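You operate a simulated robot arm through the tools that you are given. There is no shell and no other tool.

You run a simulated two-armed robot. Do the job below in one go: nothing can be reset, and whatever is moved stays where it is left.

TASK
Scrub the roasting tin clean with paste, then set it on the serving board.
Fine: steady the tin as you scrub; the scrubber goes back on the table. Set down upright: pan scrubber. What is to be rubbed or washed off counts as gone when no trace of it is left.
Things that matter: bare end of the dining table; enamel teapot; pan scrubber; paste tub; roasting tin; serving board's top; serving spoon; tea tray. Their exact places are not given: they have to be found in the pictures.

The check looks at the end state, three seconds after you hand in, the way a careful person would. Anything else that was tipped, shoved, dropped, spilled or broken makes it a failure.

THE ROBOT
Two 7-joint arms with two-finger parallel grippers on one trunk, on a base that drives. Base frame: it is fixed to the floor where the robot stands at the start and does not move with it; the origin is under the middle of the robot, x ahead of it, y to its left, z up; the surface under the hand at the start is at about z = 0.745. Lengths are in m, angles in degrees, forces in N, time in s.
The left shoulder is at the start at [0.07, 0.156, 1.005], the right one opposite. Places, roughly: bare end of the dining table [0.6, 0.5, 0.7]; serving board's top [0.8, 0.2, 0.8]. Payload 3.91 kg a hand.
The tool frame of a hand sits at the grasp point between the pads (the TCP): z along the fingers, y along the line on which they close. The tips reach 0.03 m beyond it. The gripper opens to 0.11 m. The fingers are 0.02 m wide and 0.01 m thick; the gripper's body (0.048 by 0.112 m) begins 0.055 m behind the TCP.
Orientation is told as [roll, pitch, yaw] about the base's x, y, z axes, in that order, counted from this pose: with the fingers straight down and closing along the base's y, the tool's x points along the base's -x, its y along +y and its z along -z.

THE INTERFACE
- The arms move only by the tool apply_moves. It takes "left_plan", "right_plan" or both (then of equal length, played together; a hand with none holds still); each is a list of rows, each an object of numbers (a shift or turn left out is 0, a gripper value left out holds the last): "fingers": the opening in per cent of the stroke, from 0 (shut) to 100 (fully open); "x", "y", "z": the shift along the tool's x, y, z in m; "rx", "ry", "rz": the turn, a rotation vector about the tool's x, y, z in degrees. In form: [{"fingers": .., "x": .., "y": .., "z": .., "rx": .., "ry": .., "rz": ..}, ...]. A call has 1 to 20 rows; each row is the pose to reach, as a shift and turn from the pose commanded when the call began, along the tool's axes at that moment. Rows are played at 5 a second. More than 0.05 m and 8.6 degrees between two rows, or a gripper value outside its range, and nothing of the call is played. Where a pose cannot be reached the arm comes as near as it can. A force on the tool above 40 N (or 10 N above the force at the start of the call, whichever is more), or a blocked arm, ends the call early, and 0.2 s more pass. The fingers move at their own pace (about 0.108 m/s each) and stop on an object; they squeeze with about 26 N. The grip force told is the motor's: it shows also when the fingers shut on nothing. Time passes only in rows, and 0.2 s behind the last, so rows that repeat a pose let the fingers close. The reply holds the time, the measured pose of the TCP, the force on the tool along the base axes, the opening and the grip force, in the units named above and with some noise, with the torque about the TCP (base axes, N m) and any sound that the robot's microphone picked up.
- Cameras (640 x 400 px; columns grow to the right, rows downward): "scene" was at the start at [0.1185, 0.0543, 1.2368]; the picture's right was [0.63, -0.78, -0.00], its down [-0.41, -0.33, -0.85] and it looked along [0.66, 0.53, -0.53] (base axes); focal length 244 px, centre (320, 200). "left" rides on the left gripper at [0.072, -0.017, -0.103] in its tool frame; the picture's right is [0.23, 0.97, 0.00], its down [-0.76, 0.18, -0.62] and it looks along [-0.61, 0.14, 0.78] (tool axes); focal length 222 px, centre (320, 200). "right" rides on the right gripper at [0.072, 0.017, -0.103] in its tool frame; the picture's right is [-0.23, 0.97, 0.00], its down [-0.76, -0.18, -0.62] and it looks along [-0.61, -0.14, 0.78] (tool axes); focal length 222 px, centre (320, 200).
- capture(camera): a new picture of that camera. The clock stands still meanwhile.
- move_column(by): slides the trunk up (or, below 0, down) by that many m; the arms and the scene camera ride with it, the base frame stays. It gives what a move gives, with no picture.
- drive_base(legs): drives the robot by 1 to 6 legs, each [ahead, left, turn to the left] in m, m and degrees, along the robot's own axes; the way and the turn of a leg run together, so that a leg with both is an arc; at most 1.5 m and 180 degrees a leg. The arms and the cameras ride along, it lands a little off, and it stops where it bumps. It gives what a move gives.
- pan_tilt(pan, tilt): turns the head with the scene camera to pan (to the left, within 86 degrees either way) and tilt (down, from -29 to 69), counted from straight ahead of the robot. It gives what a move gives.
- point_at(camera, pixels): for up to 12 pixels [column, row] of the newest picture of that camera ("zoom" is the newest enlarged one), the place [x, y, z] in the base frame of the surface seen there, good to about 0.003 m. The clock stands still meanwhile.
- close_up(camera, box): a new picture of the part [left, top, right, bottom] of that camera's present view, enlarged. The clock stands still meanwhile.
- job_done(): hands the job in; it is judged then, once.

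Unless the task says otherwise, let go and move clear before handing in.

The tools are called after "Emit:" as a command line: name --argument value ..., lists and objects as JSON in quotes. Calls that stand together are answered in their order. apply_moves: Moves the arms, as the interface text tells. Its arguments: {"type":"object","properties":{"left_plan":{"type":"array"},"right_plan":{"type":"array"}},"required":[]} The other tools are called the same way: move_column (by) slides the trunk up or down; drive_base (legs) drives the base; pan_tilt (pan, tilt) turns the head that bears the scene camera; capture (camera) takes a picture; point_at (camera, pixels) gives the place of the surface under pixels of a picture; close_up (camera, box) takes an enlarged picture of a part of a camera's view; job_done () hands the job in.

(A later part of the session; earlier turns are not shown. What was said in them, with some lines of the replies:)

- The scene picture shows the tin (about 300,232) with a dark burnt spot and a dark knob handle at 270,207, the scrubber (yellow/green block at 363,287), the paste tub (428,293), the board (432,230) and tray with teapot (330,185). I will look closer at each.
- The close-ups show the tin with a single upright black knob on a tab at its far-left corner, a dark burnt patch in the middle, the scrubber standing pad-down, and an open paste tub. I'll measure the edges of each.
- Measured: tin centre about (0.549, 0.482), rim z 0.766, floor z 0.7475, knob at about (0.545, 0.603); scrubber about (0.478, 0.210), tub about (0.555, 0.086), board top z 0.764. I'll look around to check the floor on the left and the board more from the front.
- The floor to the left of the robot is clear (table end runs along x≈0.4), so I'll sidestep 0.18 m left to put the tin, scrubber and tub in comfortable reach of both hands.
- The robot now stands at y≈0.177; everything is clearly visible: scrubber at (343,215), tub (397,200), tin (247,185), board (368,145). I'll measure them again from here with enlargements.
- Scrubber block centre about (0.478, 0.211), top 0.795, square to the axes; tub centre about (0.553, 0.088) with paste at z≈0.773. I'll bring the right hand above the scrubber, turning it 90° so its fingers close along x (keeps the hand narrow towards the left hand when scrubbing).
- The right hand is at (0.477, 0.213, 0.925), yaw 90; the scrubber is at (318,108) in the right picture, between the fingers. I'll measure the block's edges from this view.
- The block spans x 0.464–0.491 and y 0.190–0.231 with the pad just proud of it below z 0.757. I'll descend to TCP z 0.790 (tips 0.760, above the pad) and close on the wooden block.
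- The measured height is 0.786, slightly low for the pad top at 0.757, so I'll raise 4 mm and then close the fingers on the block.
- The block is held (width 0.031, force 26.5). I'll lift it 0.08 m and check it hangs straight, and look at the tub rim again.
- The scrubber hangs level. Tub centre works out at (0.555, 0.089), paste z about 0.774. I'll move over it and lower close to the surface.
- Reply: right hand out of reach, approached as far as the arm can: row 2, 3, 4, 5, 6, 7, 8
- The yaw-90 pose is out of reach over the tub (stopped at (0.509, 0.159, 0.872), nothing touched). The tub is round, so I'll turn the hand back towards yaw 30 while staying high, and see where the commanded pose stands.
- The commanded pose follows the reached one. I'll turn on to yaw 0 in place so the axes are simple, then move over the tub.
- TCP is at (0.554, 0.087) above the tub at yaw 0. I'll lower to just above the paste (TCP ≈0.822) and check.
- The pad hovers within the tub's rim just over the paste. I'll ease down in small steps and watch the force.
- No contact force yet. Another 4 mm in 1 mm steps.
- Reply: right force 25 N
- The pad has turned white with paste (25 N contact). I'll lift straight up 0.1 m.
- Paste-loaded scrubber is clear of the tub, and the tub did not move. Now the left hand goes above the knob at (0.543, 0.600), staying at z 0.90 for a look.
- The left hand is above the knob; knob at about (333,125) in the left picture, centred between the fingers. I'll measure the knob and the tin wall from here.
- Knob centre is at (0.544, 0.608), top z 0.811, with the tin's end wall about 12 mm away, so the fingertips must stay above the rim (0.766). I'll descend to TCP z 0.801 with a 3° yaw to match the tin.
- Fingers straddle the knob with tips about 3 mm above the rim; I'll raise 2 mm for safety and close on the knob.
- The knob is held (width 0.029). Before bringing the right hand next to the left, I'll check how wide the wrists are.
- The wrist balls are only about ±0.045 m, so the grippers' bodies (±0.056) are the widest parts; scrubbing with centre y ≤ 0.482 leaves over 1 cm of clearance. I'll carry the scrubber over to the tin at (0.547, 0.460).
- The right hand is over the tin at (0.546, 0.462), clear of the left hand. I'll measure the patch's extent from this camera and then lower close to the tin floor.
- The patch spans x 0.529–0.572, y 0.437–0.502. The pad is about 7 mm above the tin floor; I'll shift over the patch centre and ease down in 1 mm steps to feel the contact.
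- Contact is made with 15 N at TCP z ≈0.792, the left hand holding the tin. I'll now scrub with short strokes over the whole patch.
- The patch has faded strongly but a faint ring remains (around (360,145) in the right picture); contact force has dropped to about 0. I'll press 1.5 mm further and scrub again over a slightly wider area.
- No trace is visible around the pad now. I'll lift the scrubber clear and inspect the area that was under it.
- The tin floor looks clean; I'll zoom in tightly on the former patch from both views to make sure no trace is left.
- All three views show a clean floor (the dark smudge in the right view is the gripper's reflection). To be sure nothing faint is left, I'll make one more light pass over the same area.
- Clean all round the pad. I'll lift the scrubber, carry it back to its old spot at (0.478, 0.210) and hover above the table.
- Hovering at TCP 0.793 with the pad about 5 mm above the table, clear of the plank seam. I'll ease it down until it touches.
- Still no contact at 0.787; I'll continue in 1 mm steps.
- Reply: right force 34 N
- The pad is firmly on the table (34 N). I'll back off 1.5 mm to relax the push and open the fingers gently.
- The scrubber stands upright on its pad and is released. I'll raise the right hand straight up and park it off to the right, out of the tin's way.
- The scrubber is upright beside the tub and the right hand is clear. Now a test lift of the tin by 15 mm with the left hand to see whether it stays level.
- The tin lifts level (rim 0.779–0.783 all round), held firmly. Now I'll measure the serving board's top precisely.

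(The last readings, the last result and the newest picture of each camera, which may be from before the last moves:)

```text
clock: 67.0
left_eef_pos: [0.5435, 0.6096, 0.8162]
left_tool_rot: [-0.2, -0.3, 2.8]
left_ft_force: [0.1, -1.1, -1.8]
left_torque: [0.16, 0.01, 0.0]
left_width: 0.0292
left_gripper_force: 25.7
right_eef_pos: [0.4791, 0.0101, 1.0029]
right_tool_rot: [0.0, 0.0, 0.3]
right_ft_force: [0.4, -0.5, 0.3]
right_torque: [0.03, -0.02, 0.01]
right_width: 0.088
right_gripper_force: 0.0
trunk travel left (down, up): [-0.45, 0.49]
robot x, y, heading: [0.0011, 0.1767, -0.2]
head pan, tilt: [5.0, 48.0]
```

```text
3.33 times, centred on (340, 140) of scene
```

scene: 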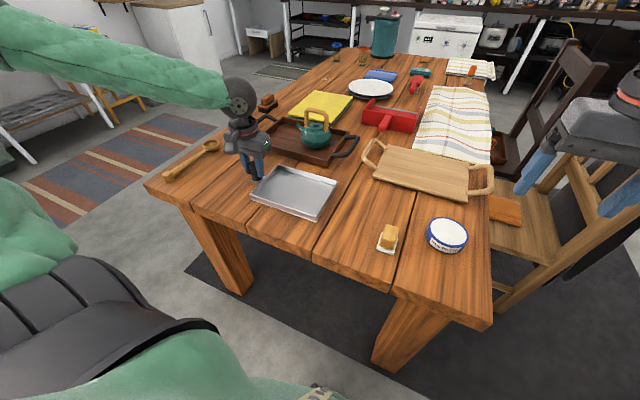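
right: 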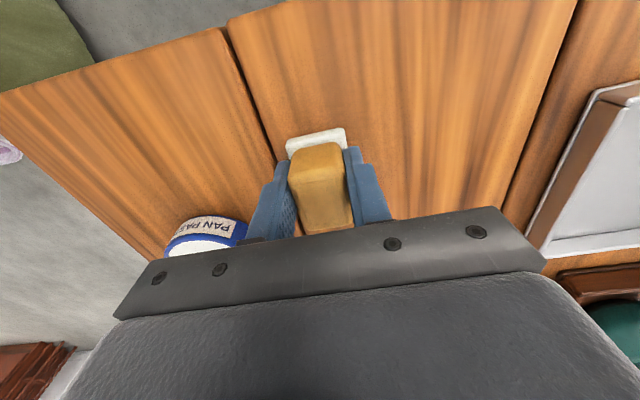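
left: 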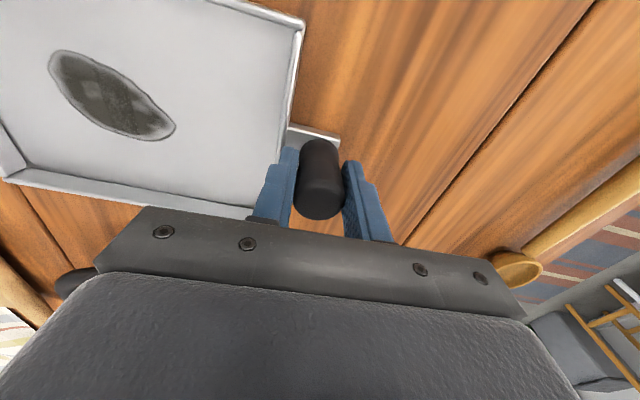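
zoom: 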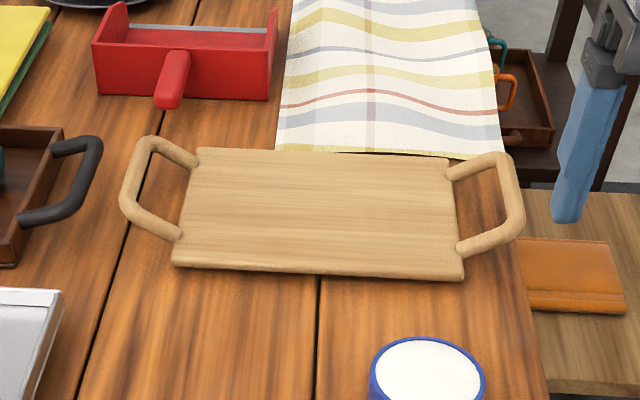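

Emit:
point_at --camera "zoom" --pixels '[[178, 262], [200, 152], [445, 162], [460, 272], [188, 205], [455, 220], [320, 158], [318, 268], [178, 230], [190, 160], [135, 190], [160, 145]]'

Emit:
close_up --camera "scene" --box '[270, 110, 350, 170]'

Emit:
point_at --camera "zoom" --pixels '[[235, 225], [225, 205], [290, 70], [270, 85], [120, 100], [160, 40], [150, 170], [95, 130], [210, 50], [215, 90], [265, 130], [230, 290]]'

```text
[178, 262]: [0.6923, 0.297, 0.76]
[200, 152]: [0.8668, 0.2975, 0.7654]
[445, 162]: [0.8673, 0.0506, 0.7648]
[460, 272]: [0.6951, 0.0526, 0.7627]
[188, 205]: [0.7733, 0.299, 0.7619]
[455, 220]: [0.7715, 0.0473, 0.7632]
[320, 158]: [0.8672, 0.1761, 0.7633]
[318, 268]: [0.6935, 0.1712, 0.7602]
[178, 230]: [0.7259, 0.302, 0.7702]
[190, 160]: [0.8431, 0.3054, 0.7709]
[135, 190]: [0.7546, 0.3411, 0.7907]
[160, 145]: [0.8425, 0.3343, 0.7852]
```

```text
6.67 times, centred on (310, 140) of scene
```

zoom: 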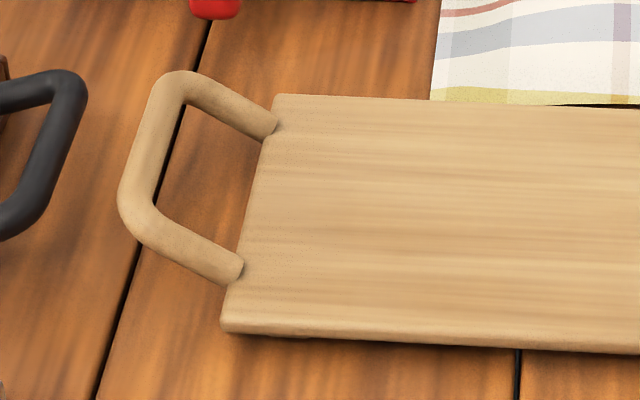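

```text
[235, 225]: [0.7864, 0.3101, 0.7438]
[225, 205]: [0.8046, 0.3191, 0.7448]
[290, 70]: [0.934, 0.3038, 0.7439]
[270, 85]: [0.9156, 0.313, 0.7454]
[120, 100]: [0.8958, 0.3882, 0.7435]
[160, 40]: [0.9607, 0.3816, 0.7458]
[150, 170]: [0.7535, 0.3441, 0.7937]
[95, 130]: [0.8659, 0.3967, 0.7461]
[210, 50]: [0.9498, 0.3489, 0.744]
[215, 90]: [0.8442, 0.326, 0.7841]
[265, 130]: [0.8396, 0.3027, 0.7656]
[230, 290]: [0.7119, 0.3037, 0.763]
```

Board top spans x 0.692–0.870, y 0.047–0.301 at z 0.7635, handles rising only beyond y 0.30. The tin (body 0.147×0.193 plus tab) fits with its centre at about (0.781, 0.152), i.e. knob at (0.780, 0.2825). I'll check the teapot's place and height before choosing the route.

Emit:
pan_tilt --pan 20 --tilt 40

Emit:
capture --camera "scene"

```text
clock: 67.7
left_eef_pos: [0.544, 0.6093, 0.8165]
left_tool_rot: [-0.2, -0.4, 2.8]
left_ft_force: [-0.6, 0.0, -2.1]
left_torque: [0.16, 0.02, -0.01]
left_width: 0.0292
left_gripper_force: 26.1
right_eef_pos: [0.4793, 0.0109, 1.003]
right_tool_rot: [0.0, 0.0, 0.2]
right_ft_force: [0.0, 0.5, -0.8]
right_torque: [-0.01, 0.06, 0.01]
right_width: 0.0881
right_gripper_force: 0.0
trunk travel left (down, up): [-0.45, 0.49]
robot x, y, heading: [0.0002, 0.1807, -0.2]
head pan, tilt: [20.0, 40.0]
```

```text
taken
```

scene: 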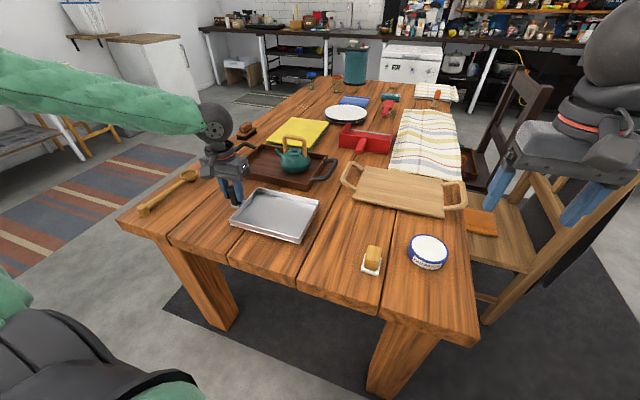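

Emit:
point_at --camera "scene" --pixels '[[294, 136], [293, 165], [310, 160], [286, 188], [245, 150], [338, 158], [324, 178], [256, 143], [372, 250], [371, 270], [430, 245]]'

Emit:
close_up --camera "scene" --box '[190, 100, 350, 250]'

```text
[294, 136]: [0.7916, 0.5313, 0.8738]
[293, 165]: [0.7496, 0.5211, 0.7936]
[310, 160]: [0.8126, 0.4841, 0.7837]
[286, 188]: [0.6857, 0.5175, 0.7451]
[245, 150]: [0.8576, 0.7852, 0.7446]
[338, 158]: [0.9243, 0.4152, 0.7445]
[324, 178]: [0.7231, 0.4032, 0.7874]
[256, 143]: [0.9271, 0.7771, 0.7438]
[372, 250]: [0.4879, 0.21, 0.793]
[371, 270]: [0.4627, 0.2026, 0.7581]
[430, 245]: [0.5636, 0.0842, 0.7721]
```

```text
2.67 times, centred on (270, 175) of scene
```

zoom: 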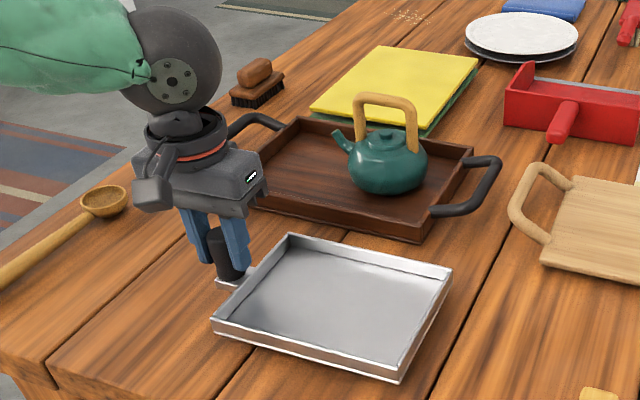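

The teapot's top is at z≈0.88 at (0.79, 0.53), so I'll first lift to TCP 0.916 and carry the tin straight to the right (y to 0.2825) at x 0.544, well before the tray.

Emit:
apply_moves --left_plan '[{"z": -0.02}, {"z": -0.045}, {"z": -0.07}, {"z": -0.09}, {"z": -0.1}, {"z": -0.1, "x": 0.001, "y": -0.02}, {"z": -0.1, "x": 0.002, "y": -0.045}, {"z": -0.1, "x": 0.0035, "y": -0.07}, {"z": -0.1, "x": 0.0045, "y": -0.095}, {"z": -0.1, "x": 0.006, "y": -0.12}, {"z": -0.1, "x": 0.007, "y": -0.145}, {"z": -0.1, "x": 0.008, "y": -0.17}, {"z": -0.1, "x": 0.0095, "y": -0.195}, {"z": -0.1, "x": 0.0105, "y": -0.22}, {"z": -0.1, "x": 0.012, "y": -0.245}, {"z": -0.1, "x": 0.013, "y": -0.27}, {"z": -0.1, "x": 0.0145, "y": -0.295}, {"z": -0.1, "x": 0.0155, "y": -0.315}, {"z": -0.1, "x": 0.016, "y": -0.3266}, {"z": -0.1, "x": 0.016, "y": -0.3266}]'

Emit:
capture --camera "scene"

Emit:
capture --camera "left"

```text
clock: 71.9
left_eef_pos: [0.5462, 0.2824, 0.9187]
left_tool_rot: [-0.1, -0.4, 2.8]
left_ft_force: [-0.2, 1.1, -1.7]
left_torque: [0.19, 0.0, 0.01]
left_width: 0.0293
left_gripper_force: 25.5
right_eef_pos: [0.4792, 0.0107, 1.0026]
right_tool_rot: [-0.1, -0.1, 0.2]
right_ft_force: [0.3, -0.2, -0.9]
right_torque: [0.0, -0.01, 0.02]
right_width: 0.0879
right_gripper_force: 0.1
trunk travel left (down, up): [-0.45, 0.49]
robot x, y, heading: [0.001, 0.1753, -0.1]
head pan, tilt: [20.0, 40.0]
```

```text
taken
```

scene: 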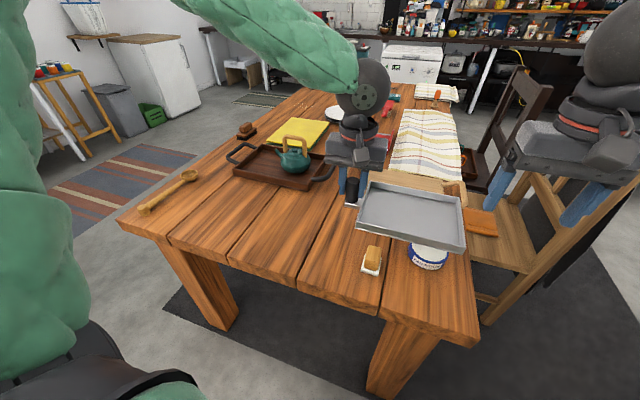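

```text
taken
```

left: 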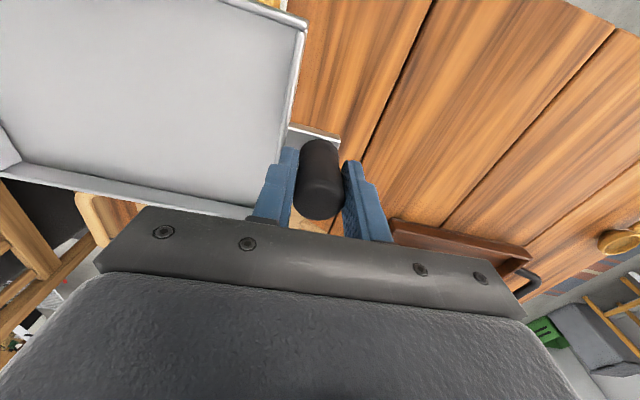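

The tin is level at (0.546, 0.282) TCP, above the scrubber and tub. Now forward 0.235 m to bring it over the board.

Emit:
apply_moves --left_plan '[{"x": -0.02, "y": -0.001}, {"x": -0.045, "y": -0.002}, {"x": -0.07, "y": -0.0035}, {"x": -0.095, "y": -0.0045}, {"x": -0.12, "y": -0.006}, {"x": -0.145, "y": -0.007}, {"x": -0.17, "y": -0.0085}, {"x": -0.195, "y": -0.0095}, {"x": -0.215, "y": -0.0105}, {"x": -0.23, "y": -0.0112}, {"x": -0.2347, "y": -0.0115}, {"x": -0.2347, "y": -0.0115}]'

Emit:
pan_tilt --pan 5 --tilt 42

Emit:
capture --camera "scene"

Emit:
close_up --camera "scene" --box '[230, 80, 450, 230]'

Emit:
capture --camera "left"

```text
clock: 74.5
left_eef_pos: [0.78, 0.2833, 0.9176]
left_tool_rot: [-0.3, -0.3, 2.8]
left_ft_force: [0.3, 0.3, -0.1]
left_torque: [0.14, 0.03, 0.02]
left_width: 0.0292
left_gripper_force: 25.9
right_eef_pos: [0.4793, 0.0086, 1.0035]
right_tool_rot: [-0.1, 0.1, 0.3]
right_ft_force: [-0.3, -0.2, 0.6]
right_torque: [-0.02, -0.02, 0.0]
right_width: 0.0878
right_gripper_force: 0.0
trunk travel left (down, up): [-0.45, 0.49]
robot x, y, heading: [-0.002, 0.1784, -0.2]
head pan, tilt: [20.0, 40.0]
```

```text
clock: 75.3
left_eef_pos: [0.7805, 0.2832, 0.9195]
left_tool_rot: [-0.2, -0.3, 2.8]
left_ft_force: [-0.3, -0.1, -1.2]
left_torque: [0.16, 0.01, 0.01]
left_width: 0.0291
left_gripper_force: 25.9
right_eef_pos: [0.4799, 0.0098, 1.0025]
right_tool_rot: [0.0, 0.0, 0.3]
right_ft_force: [-0.4, 0.0, -0.5]
right_torque: [0.0, -0.01, -0.01]
right_width: 0.0879
right_gripper_force: 0.2
trunk travel left (down, up): [-0.45, 0.49]
robot x, y, heading: [0.0016, 0.179, -0.2]
head pan, tilt: [5.0, 42.0]
```

```text
taken
```

scene: 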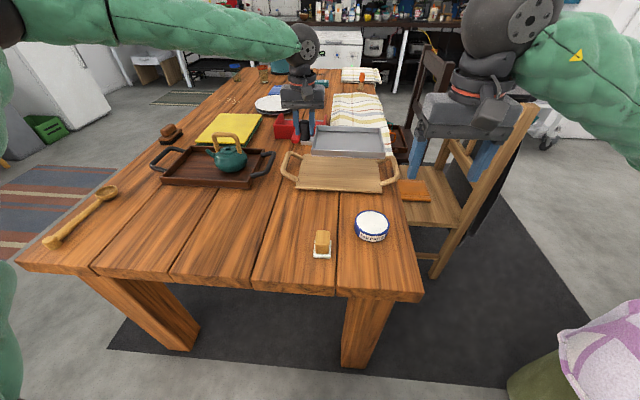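

```text
2.67 times, centred on (340, 155) of scene
```

zoom: 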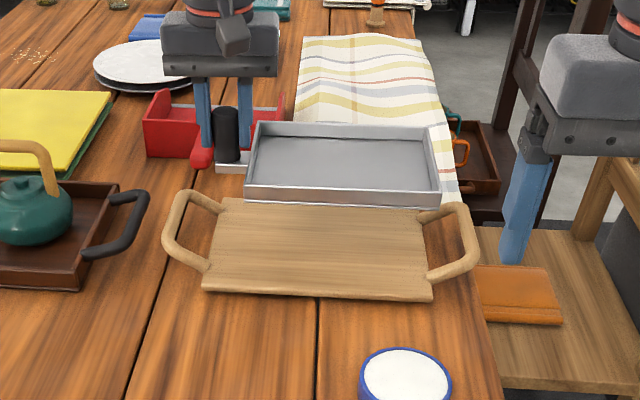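

```text
taken
```

left: 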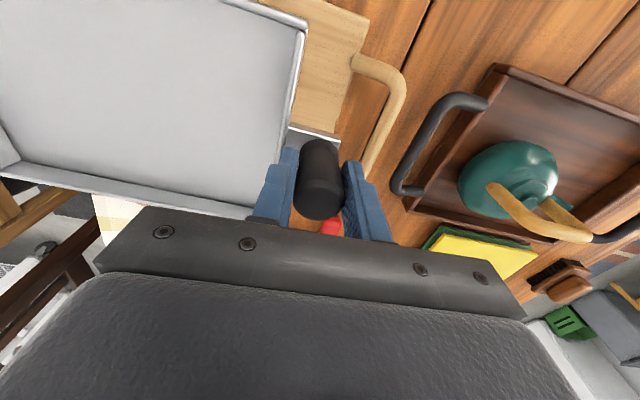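

The tin is over the board area, still level in view. I'll measure its rim corners to line it up with the board before lowering.

Emit:
close_up --camera "scene" --box '[290, 110, 410, 200]'

Emit:
point_at --camera "zoom" --pixels '[[110, 160], [150, 79], [505, 92], [535, 178], [320, 85], [320, 170], [130, 115], [520, 130]]'

```text
4.44 times, centred on (350, 155) of scene
```

zoom: 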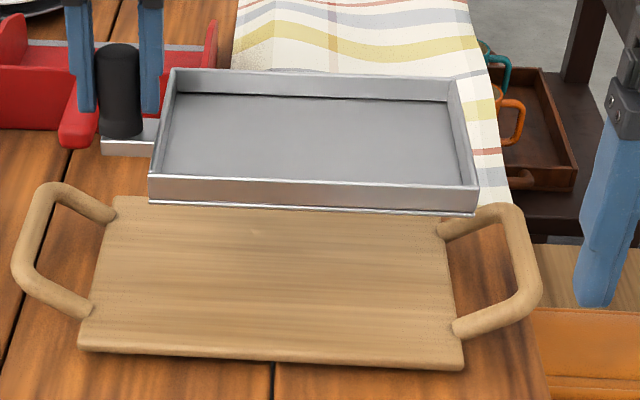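

```text
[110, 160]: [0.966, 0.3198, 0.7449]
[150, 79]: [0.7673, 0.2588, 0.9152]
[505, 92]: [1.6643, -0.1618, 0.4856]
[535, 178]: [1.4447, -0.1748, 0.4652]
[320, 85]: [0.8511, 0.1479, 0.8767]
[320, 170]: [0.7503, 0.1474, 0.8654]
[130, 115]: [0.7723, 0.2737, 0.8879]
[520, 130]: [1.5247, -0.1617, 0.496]
```

Emit:
point_at --camera "zoom" --pixels '[[152, 175], [174, 70], [455, 79], [476, 187], [320, 74], [320, 181], [163, 120], [466, 135], [450, 81], [470, 186]]'

```text
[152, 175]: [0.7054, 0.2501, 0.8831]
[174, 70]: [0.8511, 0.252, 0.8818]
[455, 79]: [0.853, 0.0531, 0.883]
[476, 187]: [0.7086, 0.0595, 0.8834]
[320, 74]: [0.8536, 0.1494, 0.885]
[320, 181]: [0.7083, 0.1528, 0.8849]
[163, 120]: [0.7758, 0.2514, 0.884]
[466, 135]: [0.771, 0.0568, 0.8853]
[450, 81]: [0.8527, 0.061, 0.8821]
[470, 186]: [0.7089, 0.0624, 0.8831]
```

Tin centre is at (0.780, 0.154), yaw about 1°, rim level at 0.884 — nicely within the board's outline. I'll lower it 0.09 m, stopping about 9 mm above the board.

Emit:
apply_moves --left_plan '[{"x": -0.001, "y": -0.002, "z": 0.01}, {"x": -0.001, "y": -0.002, "z": 0.03}, {"x": -0.001, "y": -0.002, "z": 0.05}, {"x": -0.001, "y": -0.002, "z": 0.07}, {"x": -0.001, "y": -0.002, "z": 0.083}, {"x": -0.001, "y": -0.002, "z": 0.09}, {"x": -0.001, "y": -0.002, "z": 0.09}]'

Emit:
close_up --camera "scene" --box '[270, 110, 410, 210]'

Emit:
capture --camera "left"

```text
clock: 76.9
left_eef_pos: [0.7735, 0.289, 0.8325]
left_tool_rot: [-0.2, -0.4, 2.8]
left_ft_force: [-0.6, -0.2, -1.6]
left_torque: [0.15, 0.0, 0.01]
left_width: 0.0291
left_gripper_force: 26.0
left hand out of reach, approached as far as the arm can: row 4, 5, 6, 7
right_eef_pos: [0.4786, 0.0113, 1.0024]
right_tool_rot: [-0.1, 0.0, 0.4]
right_ft_force: [0.8, 0.4, -0.4]
right_torque: [0.0, 0.0, -0.01]
right_width: 0.0881
right_gripper_force: 0.0
trunk travel left (down, up): [-0.45, 0.49]
robot x, y, heading: [-0.0021, 0.1765, 0.1]
head pan, tilt: [5.0, 42.0]
```

```text
4.00 times, centred on (340, 160) of scene
```

zoom: 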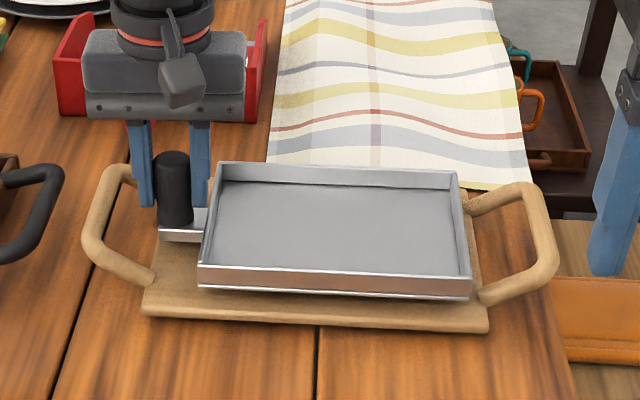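

```text
taken
```

left: 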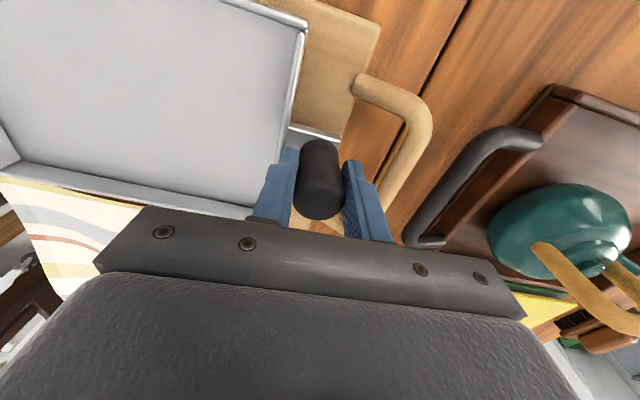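

The arm ran out of reach partway (now (0.7735, 0.289, 0.8325), tin still ~13 mm above the board, nothing touched). I'll go back up to z 0.92, restore x/y, and use the trunk column to lower instead; first checking what lies around the right arm.

Emit:
apply_moves --left_plan '[{"z": -0.02, "x": 0, "y": 0}, {"z": -0.04, "x": -0.001, "y": -0.001}, {"z": -0.06, "x": -0.003, "y": -0.004}, {"z": -0.08, "x": -0.0066, "y": -0.0078}, {"z": -0.088, "x": -0.0066, "y": -0.0078}, {"z": -0.088, "x": -0.0066, "y": -0.0078}]'

Emit:
pan_tilt --pan -40 --tilt 45

Emit:
capture --camera "scene"

Emit:
pan_tilt --pan 60 --tilt 30

Emit:
capture --camera "scene"

```text
clock: 78.3
left_eef_pos: [0.7807, 0.2807, 0.9208]
left_tool_rot: [-0.2, -0.3, 2.8]
left_ft_force: [-0.6, -0.5, -2.8]
left_torque: [0.13, 0.0, 0.02]
left_width: 0.0292
left_gripper_force: 26.1
right_eef_pos: [0.4789, 0.0101, 1.0025]
right_tool_rot: [0.0, 0.0, 0.4]
right_ft_force: [-0.3, 0.2, -0.3]
right_torque: [0.03, 0.01, -0.02]
right_width: 0.0881
right_gripper_force: 0.0
trunk travel left (down, up): [-0.45, 0.49]
robot x, y, heading: [0.0007, 0.1738, -0.3]
head pan, tilt: [5.0, 42.0]
```

```text
clock: 79.4
left_eef_pos: [0.7803, 0.2805, 0.9211]
left_tool_rot: [-0.2, -0.3, 2.8]
left_ft_force: [0.5, 0.0, -1.6]
left_torque: [0.21, -0.02, 0.02]
left_width: 0.0294
left_gripper_force: 26.5
right_eef_pos: [0.4793, 0.0093, 1.0021]
right_tool_rot: [-0.1, 0.0, 0.3]
right_ft_force: [-0.5, 1.0, -0.5]
right_torque: [0.02, -0.02, 0.02]
right_width: 0.088
right_gripper_force: 0.1
trunk travel left (down, up): [-0.45, 0.49]
robot x, y, heading: [-0.0007, 0.1778, -0.3]
head pan, tilt: [-40.0, 45.0]
```

```text
taken
```

scene: 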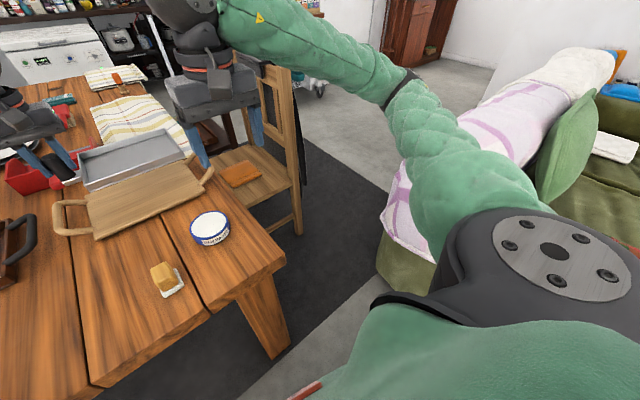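

```text
clock: 81.2
left_eef_pos: [0.7811, 0.2802, 0.9217]
left_tool_rot: [-0.3, -0.4, 2.7]
left_ft_force: [-0.5, 0.1, -1.3]
left_torque: [0.15, 0.02, 0.02]
left_width: 0.0296
left_gripper_force: 26.3
right_eef_pos: [0.4797, 0.0094, 1.0039]
right_tool_rot: [0.0, 0.0, 0.4]
right_ft_force: [0.3, -0.2, -0.8]
right_torque: [0.0, -0.01, 0.03]
right_width: 0.0879
right_gripper_force: 0.2
trunk travel left (down, up): [-0.45, 0.49]
robot x, y, heading: [0.0032, 0.1774, -0.2]
head pan, tilt: [60.0, 30.0]
```

```text
taken
```

scene: 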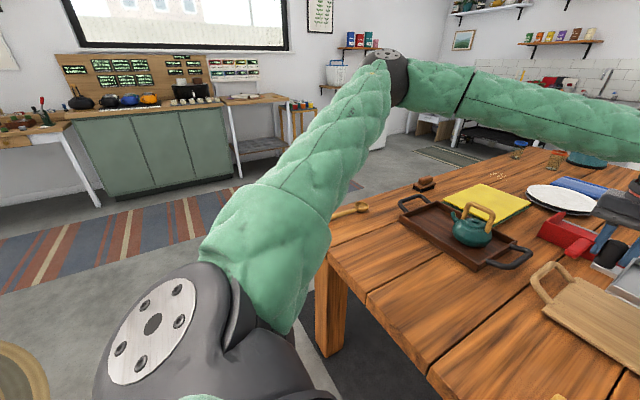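

Both elbows are high. I'll check the height of the left forearm over the teapot, and the sofa's height near the right arm, before lowering the column.

Emit:
point_at --camera "scene" --pixels '[[385, 100], [470, 100], [540, 150], [600, 155], [630, 155], [480, 205], [400, 80], [350, 150], [300, 250]]'

Emit:
pan_tilt --pan -40 --tilt 45

Emit:
capture --camera "scene"

Emit:
point_at --camera "scene" --pixels '[[400, 230], [395, 280], [460, 110], [570, 60], [400, 80], [430, 150], [470, 200], [260, 70], [560, 150], [330, 50], [300, 70], [240, 165]]'

```text
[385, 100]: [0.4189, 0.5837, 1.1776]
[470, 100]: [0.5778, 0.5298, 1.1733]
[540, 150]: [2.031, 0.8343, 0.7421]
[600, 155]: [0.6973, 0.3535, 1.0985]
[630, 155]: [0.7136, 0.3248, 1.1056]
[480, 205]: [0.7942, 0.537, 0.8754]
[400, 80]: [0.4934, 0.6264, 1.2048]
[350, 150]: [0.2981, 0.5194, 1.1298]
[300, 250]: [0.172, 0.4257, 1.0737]
```

```text
clock: 83.0
left_eef_pos: [0.7814, 0.2804, 0.9213]
left_tool_rot: [-0.1, -0.3, 2.8]
left_ft_force: [-0.5, 0.4, -0.9]
left_torque: [0.18, 0.0, 0.0]
left_width: 0.0289
left_gripper_force: 26.1
right_eef_pos: [0.4788, 0.0106, 1.0032]
right_tool_rot: [0.0, 0.0, 0.3]
right_ft_force: [-1.0, 0.0, 0.5]
right_torque: [0.01, 0.0, -0.02]
right_width: 0.088
right_gripper_force: 0.1
trunk travel left (down, up): [-0.45, 0.49]
robot x, y, heading: [-0.0, 0.1785, -0.2]
head pan, tilt: [-40.0, 45.0]
```

```text
taken
```

scene: 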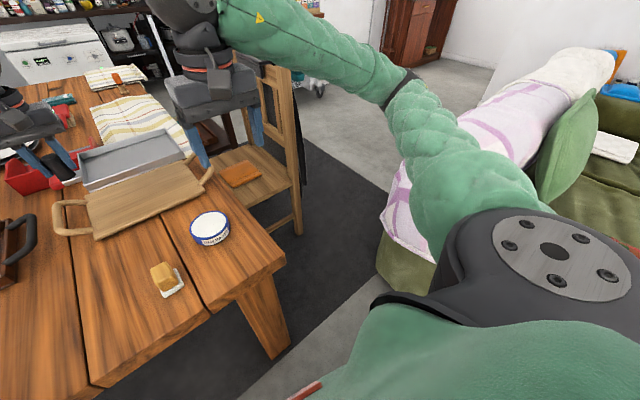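

```text
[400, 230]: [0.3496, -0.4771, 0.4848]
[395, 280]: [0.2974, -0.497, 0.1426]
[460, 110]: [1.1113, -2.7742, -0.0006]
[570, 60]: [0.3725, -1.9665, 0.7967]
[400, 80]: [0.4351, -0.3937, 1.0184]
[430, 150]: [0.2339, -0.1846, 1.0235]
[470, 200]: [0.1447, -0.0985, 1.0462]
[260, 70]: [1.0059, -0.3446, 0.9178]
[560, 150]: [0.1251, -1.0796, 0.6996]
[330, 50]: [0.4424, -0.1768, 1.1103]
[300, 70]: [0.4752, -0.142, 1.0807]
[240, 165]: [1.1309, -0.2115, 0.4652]
```

Everything under the arms is well below (forearm ≥1.1 m, teapot 0.875, sofa ≤0.8), so I can lower the column safely. First 6 cm.

Emit:
move_column --by -0.06

Emit:
pan_tilt --pan 5 --tilt 42

Emit:
capture --camera "scene"

Emit:
close_up --camera "scene" --box '[270, 90, 410, 190]'

```text
clock: 84.0
left_eef_pos: [0.7808, 0.281, 0.8618]
left_tool_rot: [-0.3, -0.5, 2.7]
left_ft_force: [-0.3, 0.1, -0.9]
left_torque: [0.14, -0.01, 0.0]
left_width: 0.0296
left_gripper_force: 25.5
right_eef_pos: [0.4786, 0.0107, 0.9428]
right_tool_rot: [0.0, 0.0, 0.3]
right_ft_force: [0.4, -0.1, 0.0]
right_torque: [0.0, -0.03, 0.01]
right_width: 0.0877
right_gripper_force: 0.0
trunk travel left (down, up): [-0.39, 0.55]
robot x, y, heading: [-0.0022, 0.18, 0.1]
head pan, tilt: [-40.0, 45.0]
```

```text
clock: 85.1
left_eef_pos: [0.7807, 0.2813, 0.8617]
left_tool_rot: [-0.2, -0.3, 2.7]
left_ft_force: [0.5, -0.5, -1.2]
left_torque: [0.17, -0.01, 0.03]
left_width: 0.0292
left_gripper_force: 26.2
right_eef_pos: [0.4795, 0.0098, 0.9431]
right_tool_rot: [0.0, 0.0, 0.3]
right_ft_force: [0.1, 0.1, -0.4]
right_torque: [0.0, 0.0, -0.04]
right_width: 0.0878
right_gripper_force: 0.1
trunk travel left (down, up): [-0.39, 0.55]
robot x, y, heading: [0.0023, 0.1748, 0.1]
head pan, tilt: [5.0, 42.0]
```

```text
taken
```

scene: 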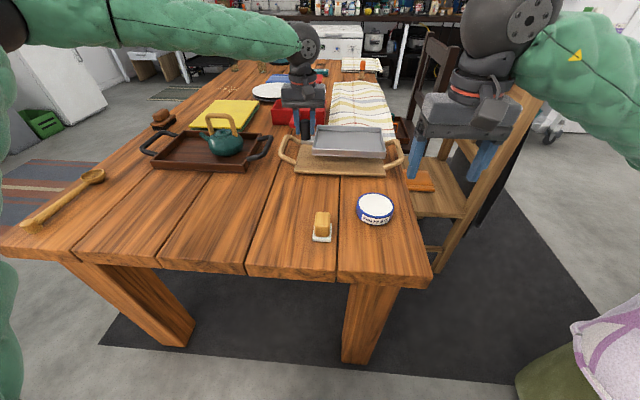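

```text
4.00 times, centred on (340, 140) of scene
```

zoom: 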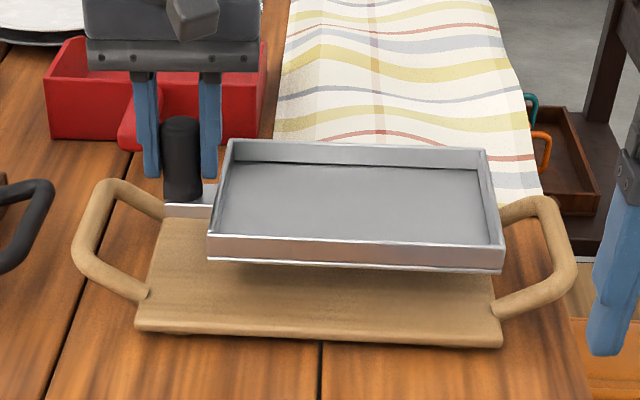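

The tin came down straight, now at TCP z 0.862 over the board. Another 3.3 cm by the column, leaving about 9 mm.

Emit:
move_column --by -0.033

Emit:
close_up --camera "scene" --box '[270, 80, 410, 180]'

Emit:
point_at --camera "zoom" --pixels '[[210, 225], [230, 128], [487, 138], [502, 235], [350, 228], [355, 133], [150, 270], [140, 310]]'

Emit:
capture --camera "left"

```text
clock: 85.8
left_eef_pos: [0.7817, 0.2807, 0.8291]
left_tool_rot: [-0.3, -0.3, 2.8]
left_ft_force: [-0.2, 0.8, -1.7]
left_torque: [0.18, -0.02, 0.02]
left_width: 0.0291
left_gripper_force: 26.3
right_eef_pos: [0.4799, 0.0096, 0.9108]
right_tool_rot: [0.0, 0.0, 0.4]
right_ft_force: [0.2, 0.3, 0.8]
right_torque: [-0.01, 0.01, 0.0]
right_width: 0.088
right_gripper_force: 0.1
trunk travel left (down, up): [-0.357, 0.583]
robot x, y, heading: [0.0016, 0.1755, -0.2]
head pan, tilt: [5.0, 42.0]
```

```text
4.00 times, centred on (340, 130) of scene
```

zoom: 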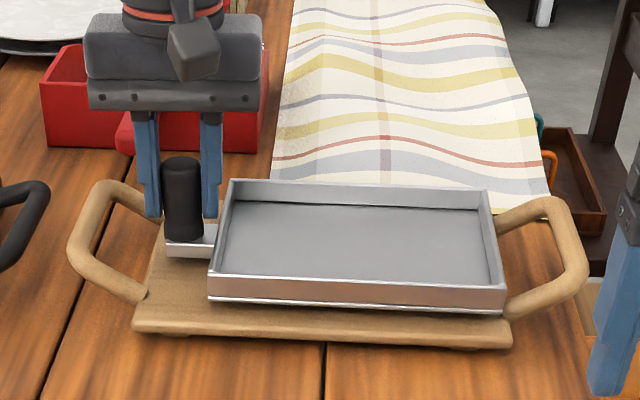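

```text
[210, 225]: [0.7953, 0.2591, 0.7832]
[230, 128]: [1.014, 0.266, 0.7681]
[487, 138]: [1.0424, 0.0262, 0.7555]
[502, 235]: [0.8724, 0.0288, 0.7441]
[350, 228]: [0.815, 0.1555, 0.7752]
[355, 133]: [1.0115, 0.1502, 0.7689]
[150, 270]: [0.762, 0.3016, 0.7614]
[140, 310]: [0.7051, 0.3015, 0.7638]
```

```text
taken
```

left: 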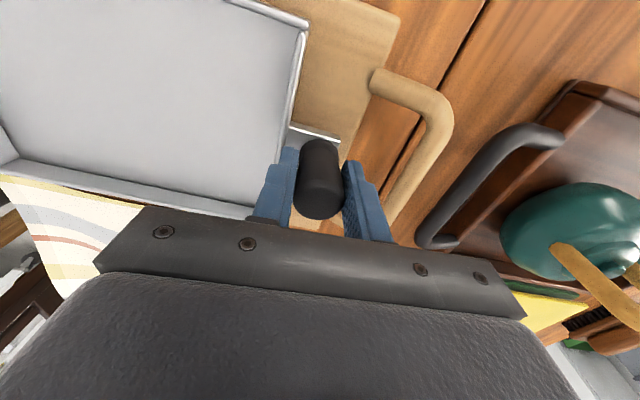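

Emit:
point_at --camera "zoom" --pixels '[[210, 275], [231, 181], [489, 191], [505, 285], [355, 186], [350, 281], [172, 252], [170, 320], [510, 330]]'

```text
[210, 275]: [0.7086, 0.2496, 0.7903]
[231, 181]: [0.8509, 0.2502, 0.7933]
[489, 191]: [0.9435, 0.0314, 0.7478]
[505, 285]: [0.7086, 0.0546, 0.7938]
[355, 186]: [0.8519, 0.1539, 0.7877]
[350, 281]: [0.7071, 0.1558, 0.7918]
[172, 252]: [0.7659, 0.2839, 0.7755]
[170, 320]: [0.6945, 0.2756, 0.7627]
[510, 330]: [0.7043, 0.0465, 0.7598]
```

The tin is squarely over the board (x 0.707–0.852, y 0.054–0.250), about 8 mm above it. I'll ease it down with the arm.

Emit:
apply_moves --left_plan '[{"z": 0.002}, {"z": 0.004}, {"z": 0.006}, {"z": 0.006}]'

Emit:
apply_moves --left_plan '[{"z": 0.001}, {"z": 0.002}, {"z": 0.002}]'

```text
clock: 86.8
left_eef_pos: [0.7807, 0.2813, 0.8227]
left_tool_rot: [-0.3, -0.3, 2.8]
left_ft_force: [-0.8, 0.1, -1.8]
left_torque: [0.19, 0.0, 0.02]
left_width: 0.0294
left_gripper_force: 25.6
right_eef_pos: [0.4803, 0.0101, 0.9101]
right_tool_rot: [0.1, 0.0, 0.4]
right_ft_force: [0.8, 0.1, 0.9]
right_torque: [-0.02, -0.02, 0.01]
right_width: 0.0878
right_gripper_force: 0.0
trunk travel left (down, up): [-0.357, 0.583]
robot x, y, heading: [-0.0017, 0.1781, -0.3]
head pan, tilt: [5.0, 42.0]
```

```text
clock: 87.7
left_eef_pos: [0.7812, 0.2819, 0.8202]
left_tool_rot: [-0.2, -0.5, 2.9]
left_ft_force: [0.0, 5.6, 5.1]
left_torque: [-0.61, -0.26, 0.17]
left_width: 0.0293
left_gripper_force: 25.8
right_eef_pos: [0.4788, 0.0102, 0.9102]
right_tool_rot: [0.1, 0.0, 0.3]
right_ft_force: [0.1, 1.1, -0.3]
right_torque: [0.03, 0.01, -0.01]
right_width: 0.0879
right_gripper_force: 0.0
trunk travel left (down, up): [-0.357, 0.583]
robot x, y, heading: [0.0003, 0.1749, -0.1]
head pan, tilt: [5.0, 42.0]
```

The tin has touched the board (5 N up). I'll look before releasing.

Emit:
close_up --camera "scene" --box '[280, 95, 410, 185]'

Emit:
point_at --camera "zoom" --pixels '[[178, 258], [200, 155], [485, 167], [503, 268], [340, 160], [340, 263]]'

Emit:
capture --camera "left"

```text
4.44 times, centred on (345, 140) of scene
```

zoom: 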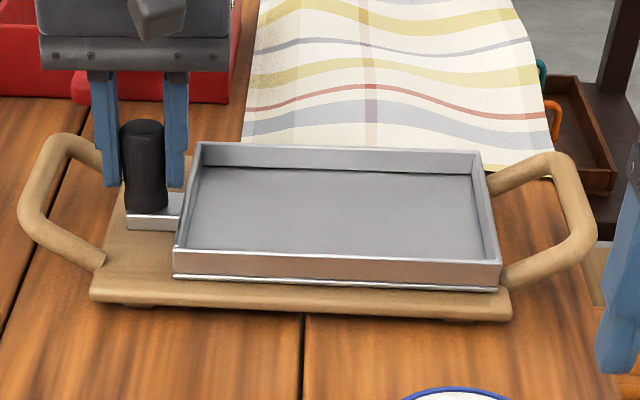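

```text
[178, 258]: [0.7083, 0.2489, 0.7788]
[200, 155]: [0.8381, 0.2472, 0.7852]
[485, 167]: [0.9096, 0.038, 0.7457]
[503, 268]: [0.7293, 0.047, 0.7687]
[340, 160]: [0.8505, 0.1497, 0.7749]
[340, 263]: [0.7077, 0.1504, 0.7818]
```

```text
taken
```

left: 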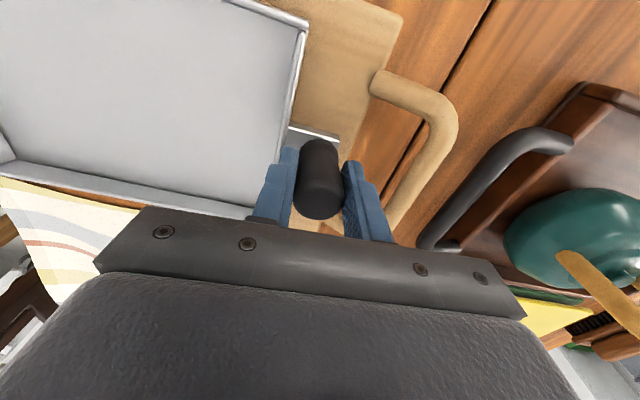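

The tin sits flat on the board in view. I'll settle it another 0.7 mm and read the force before opening.

Emit:
apply_moves --left_plan '[{"z": 0.0007}, {"z": 0.0007}]'

```text
clock: 88.2
left_eef_pos: [0.7805, 0.2823, 0.82]
left_tool_rot: [-0.2, -0.4, 2.8]
left_ft_force: [-1.7, 7.4, 7.8]
left_torque: [-0.48, -0.2, 0.12]
left_width: 0.0298
left_gripper_force: 25.7
right_eef_pos: [0.479, 0.0096, 0.9105]
right_tool_rot: [0.0, 0.0, 0.4]
right_ft_force: [0.0, 0.7, 0.3]
right_torque: [0.01, 0.01, -0.03]
right_width: 0.0878
right_gripper_force: 0.1
trunk travel left (down, up): [-0.357, 0.583]
robot x, y, heading: [0.0001, 0.1777, -0.2]
head pan, tilt: [5.0, 42.0]
```

Seated (about 8 N). I'll open the left fingers only to 46 % so they clear the knob but stay away from the board's handle.

Emit:
apply_moves --left_plan '[{"fingers": 30}, {"fingers": 34}, {"fingers": 40}, {"fingers": 46}, {"fingers": 46}]'

Emit:
close_up --camera "left" --box '[220, 80, 460, 250]'

Emit:
close_up --camera "scene" --box '[280, 95, 410, 185]'

```text
clock: 89.5
left_eef_pos: [0.781, 0.281, 0.8194]
left_tool_rot: [-0.2, -0.3, 2.8]
left_ft_force: [0.9, 0.3, -0.2]
left_torque: [0.02, 0.02, -0.01]
left_width: 0.0504
left_gripper_force: 0.1
right_eef_pos: [0.4788, 0.0106, 0.9107]
right_tool_rot: [0.1, -0.1, 0.4]
right_ft_force: [-0.7, -0.6, -0.5]
right_torque: [-0.01, -0.03, -0.02]
right_width: 0.088
right_gripper_force: 0.0
trunk travel left (down, up): [-0.357, 0.583]
robot x, y, heading: [-0.0015, 0.1793, -0.3]
head pan, tilt: [5.0, 42.0]
```

```text
2.35 times, centred on (340, 165) of left
```

zoom: 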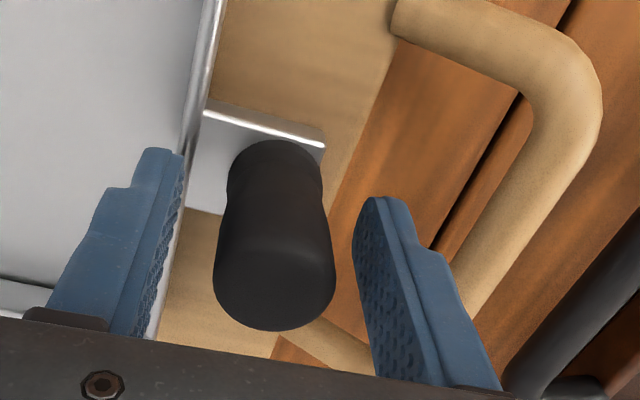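

```text
4.44 times, centred on (345, 140) of scene
```

zoom: 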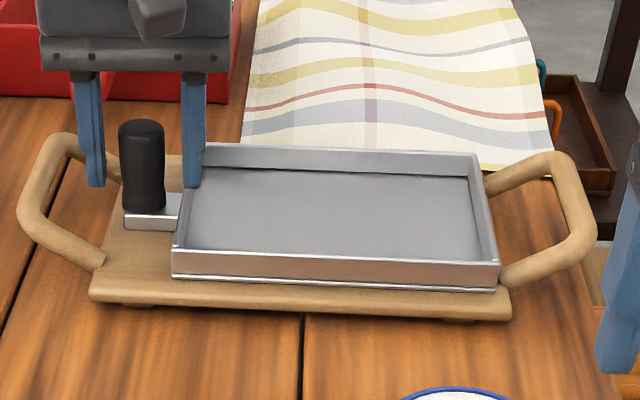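

The fingers are free of the knob on both sides and clear of the tin wall and handle. I'll raise the left hand straight up.

Emit:
apply_moves --left_plan '[{"z": -0.01}, {"z": -0.03}, {"z": -0.05}, {"z": -0.075}, {"z": -0.1}, {"z": -0.13}, {"z": -0.15}, {"z": -0.15, "x": 0.03}, {"z": -0.15, "x": 0.06}, {"z": -0.15, "x": 0.09}, {"z": -0.15, "x": 0.12}, {"z": -0.15, "x": 0.15}, {"z": -0.15, "x": 0.18}, {"z": -0.15, "x": 0.18}]'

Emit:
capture --camera "scene"

Emit:
close_up --camera "scene" --box '[260, 80, 420, 200]'

Emit:
capture --camera "left"

```text
clock: 92.5
left_eef_pos: [0.6004, 0.2719, 0.9674]
left_tool_rot: [-0.2, -0.3, 2.8]
left_ft_force: [0.7, 0.6, 0.8]
left_torque: [0.03, -0.03, 0.0]
left_width: 0.0506
left_gripper_force: 0.0
right_eef_pos: [0.4795, 0.0099, 0.9086]
right_tool_rot: [0.0, 0.1, 0.3]
right_ft_force: [0.0, 0.6, 0.4]
right_torque: [-0.01, 0.03, -0.01]
right_width: 0.088
right_gripper_force: 0.1
trunk travel left (down, up): [-0.357, 0.583]
robot x, y, heading: [0.001, 0.1762, 0.0]
head pan, tilt: [5.0, 42.0]
```

```text
taken
```

scene: 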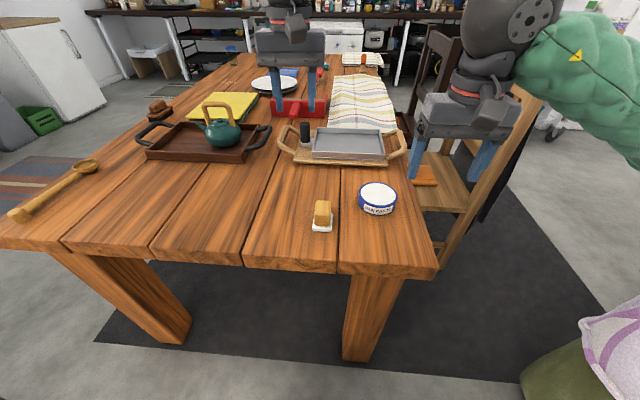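

```text
3.33 times, centred on (340, 140) of scene
```

zoom: 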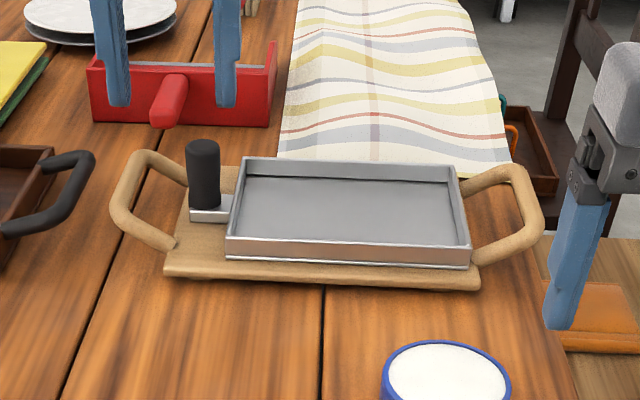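

```text
taken
```

left: 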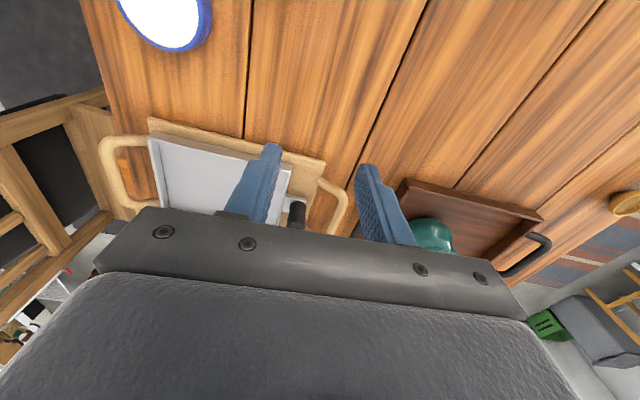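

The tin sits flat on the board with its knob between the handles, the scrubber is upright, tub and teapot undisturbed. I'll raise the column again for clearance and make a last close inspection.

Emit:
move_column --by 0.15

Emit:
pan_tilt --pan 5 --tilt 50

Emit:
capture --camera "scene"

Emit:
close_up --camera "scene" --box '[290, 80, 410, 160]'

Emit:
close_up --camera "scene" --box '[290, 150, 420, 240]'

Emit:
capture --camera "left"

```text
clock: 94.2
left_eef_pos: [0.6008, 0.2701, 1.1178]
left_tool_rot: [-0.2, -0.3, 2.8]
left_ft_force: [0.6, -0.3, -0.5]
left_torque: [-0.01, 0.02, 0.0]
left_width: 0.0506
left_gripper_force: 0.1
right_eef_pos: [0.4793, 0.0095, 1.0603]
right_tool_rot: [0.0, -0.1, 0.3]
right_ft_force: [-0.7, -0.1, 0.3]
right_torque: [0.0, 0.03, 0.03]
right_width: 0.0878
right_gripper_force: 0.0
trunk travel left (down, up): [-0.507, 0.433]
robot x, y, heading: [0.0017, 0.173, -0.5]
head pan, tilt: [5.0, 42.0]
```

```text
clock: 94.9
left_eef_pos: [0.6, 0.2715, 1.1179]
left_tool_rot: [-0.2, -0.2, 2.8]
left_ft_force: [-0.2, 0.0, 0.2]
left_torque: [0.0, -0.02, -0.02]
left_width: 0.0508
left_gripper_force: 0.0
right_eef_pos: [0.4792, 0.0102, 1.0595]
right_tool_rot: [0.0, 0.0, 0.3]
right_ft_force: [-0.3, 0.0, -0.3]
right_torque: [-0.03, 0.01, -0.01]
right_width: 0.0882
right_gripper_force: 0.1
trunk travel left (down, up): [-0.507, 0.433]
robot x, y, heading: [0.0032, 0.174, -0.2]
head pan, tilt: [5.0, 50.0]
```

```text
taken
```

scene: 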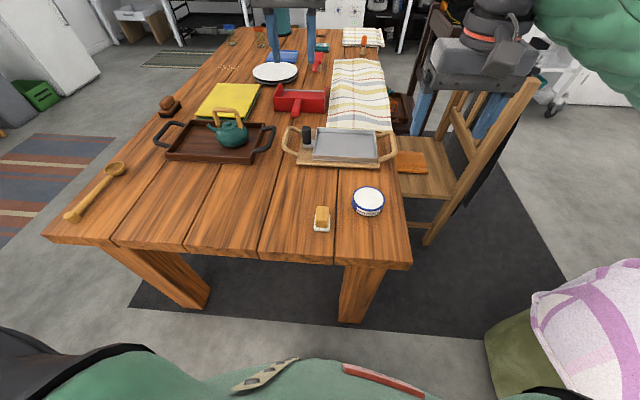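

```text
5.00 times, centred on (350, 120) of scene
```

zoom: 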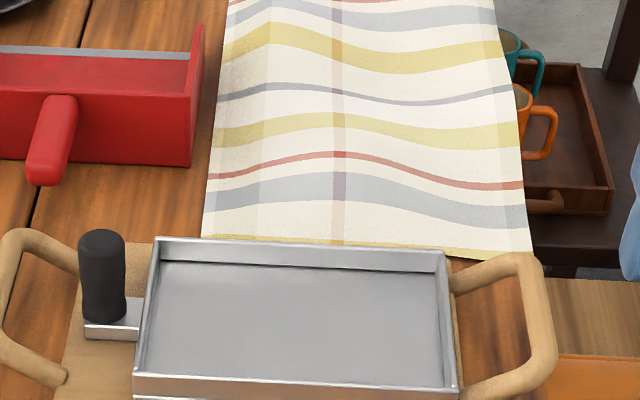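

```text
4.44 times, centred on (355, 195) of scene
```

zoom: 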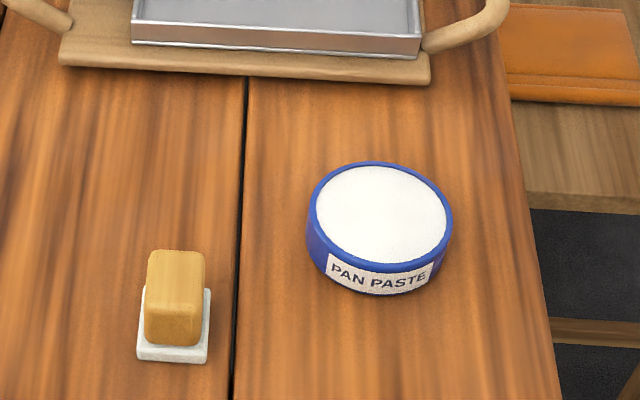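

```text
taken
```

left: 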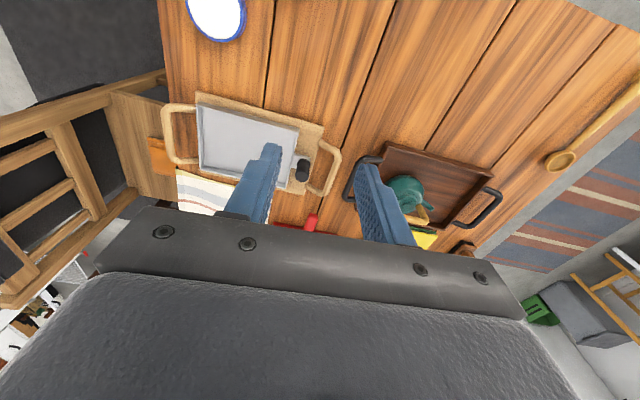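

The final pictures show the tin with no trace of the burnt patch, lying within the serving board. The scrubber is upright on the table, the tub, teapot, tray and spoon are in place, and both hands are clear. I'm handing in.

Emit:
job_done

```text
The job is handed in.
```

The roasting tin is scrubbed clean and sits flat on the serving board, and I have handed the job in.

- **Scrubbing:** I loaded the scrubber with paste from the tub and made three passes over the burnt patch while the left hand held the tin by its knob. Close-ups from three cameras after the second pass showed no trace. I made the third to be sure, and the last pictures still show it clean.
- **Scrubber:** it is back on the table near its old spot, standing upright on its pad, which is still white with paste.
- **Tin on the board:** the tin and its handle tab lie within the board's top, between the two handles.
- **Everything else:** the tub, teapot, tray and spoon look undisturbed in the final pictures. Both hands have let go and are clear.

I moved the robot's base about 0.18 m to the left at the start for reach. The trunk was lowered to set the tin down, then raised again, and ended about 6 cm above its starting height.
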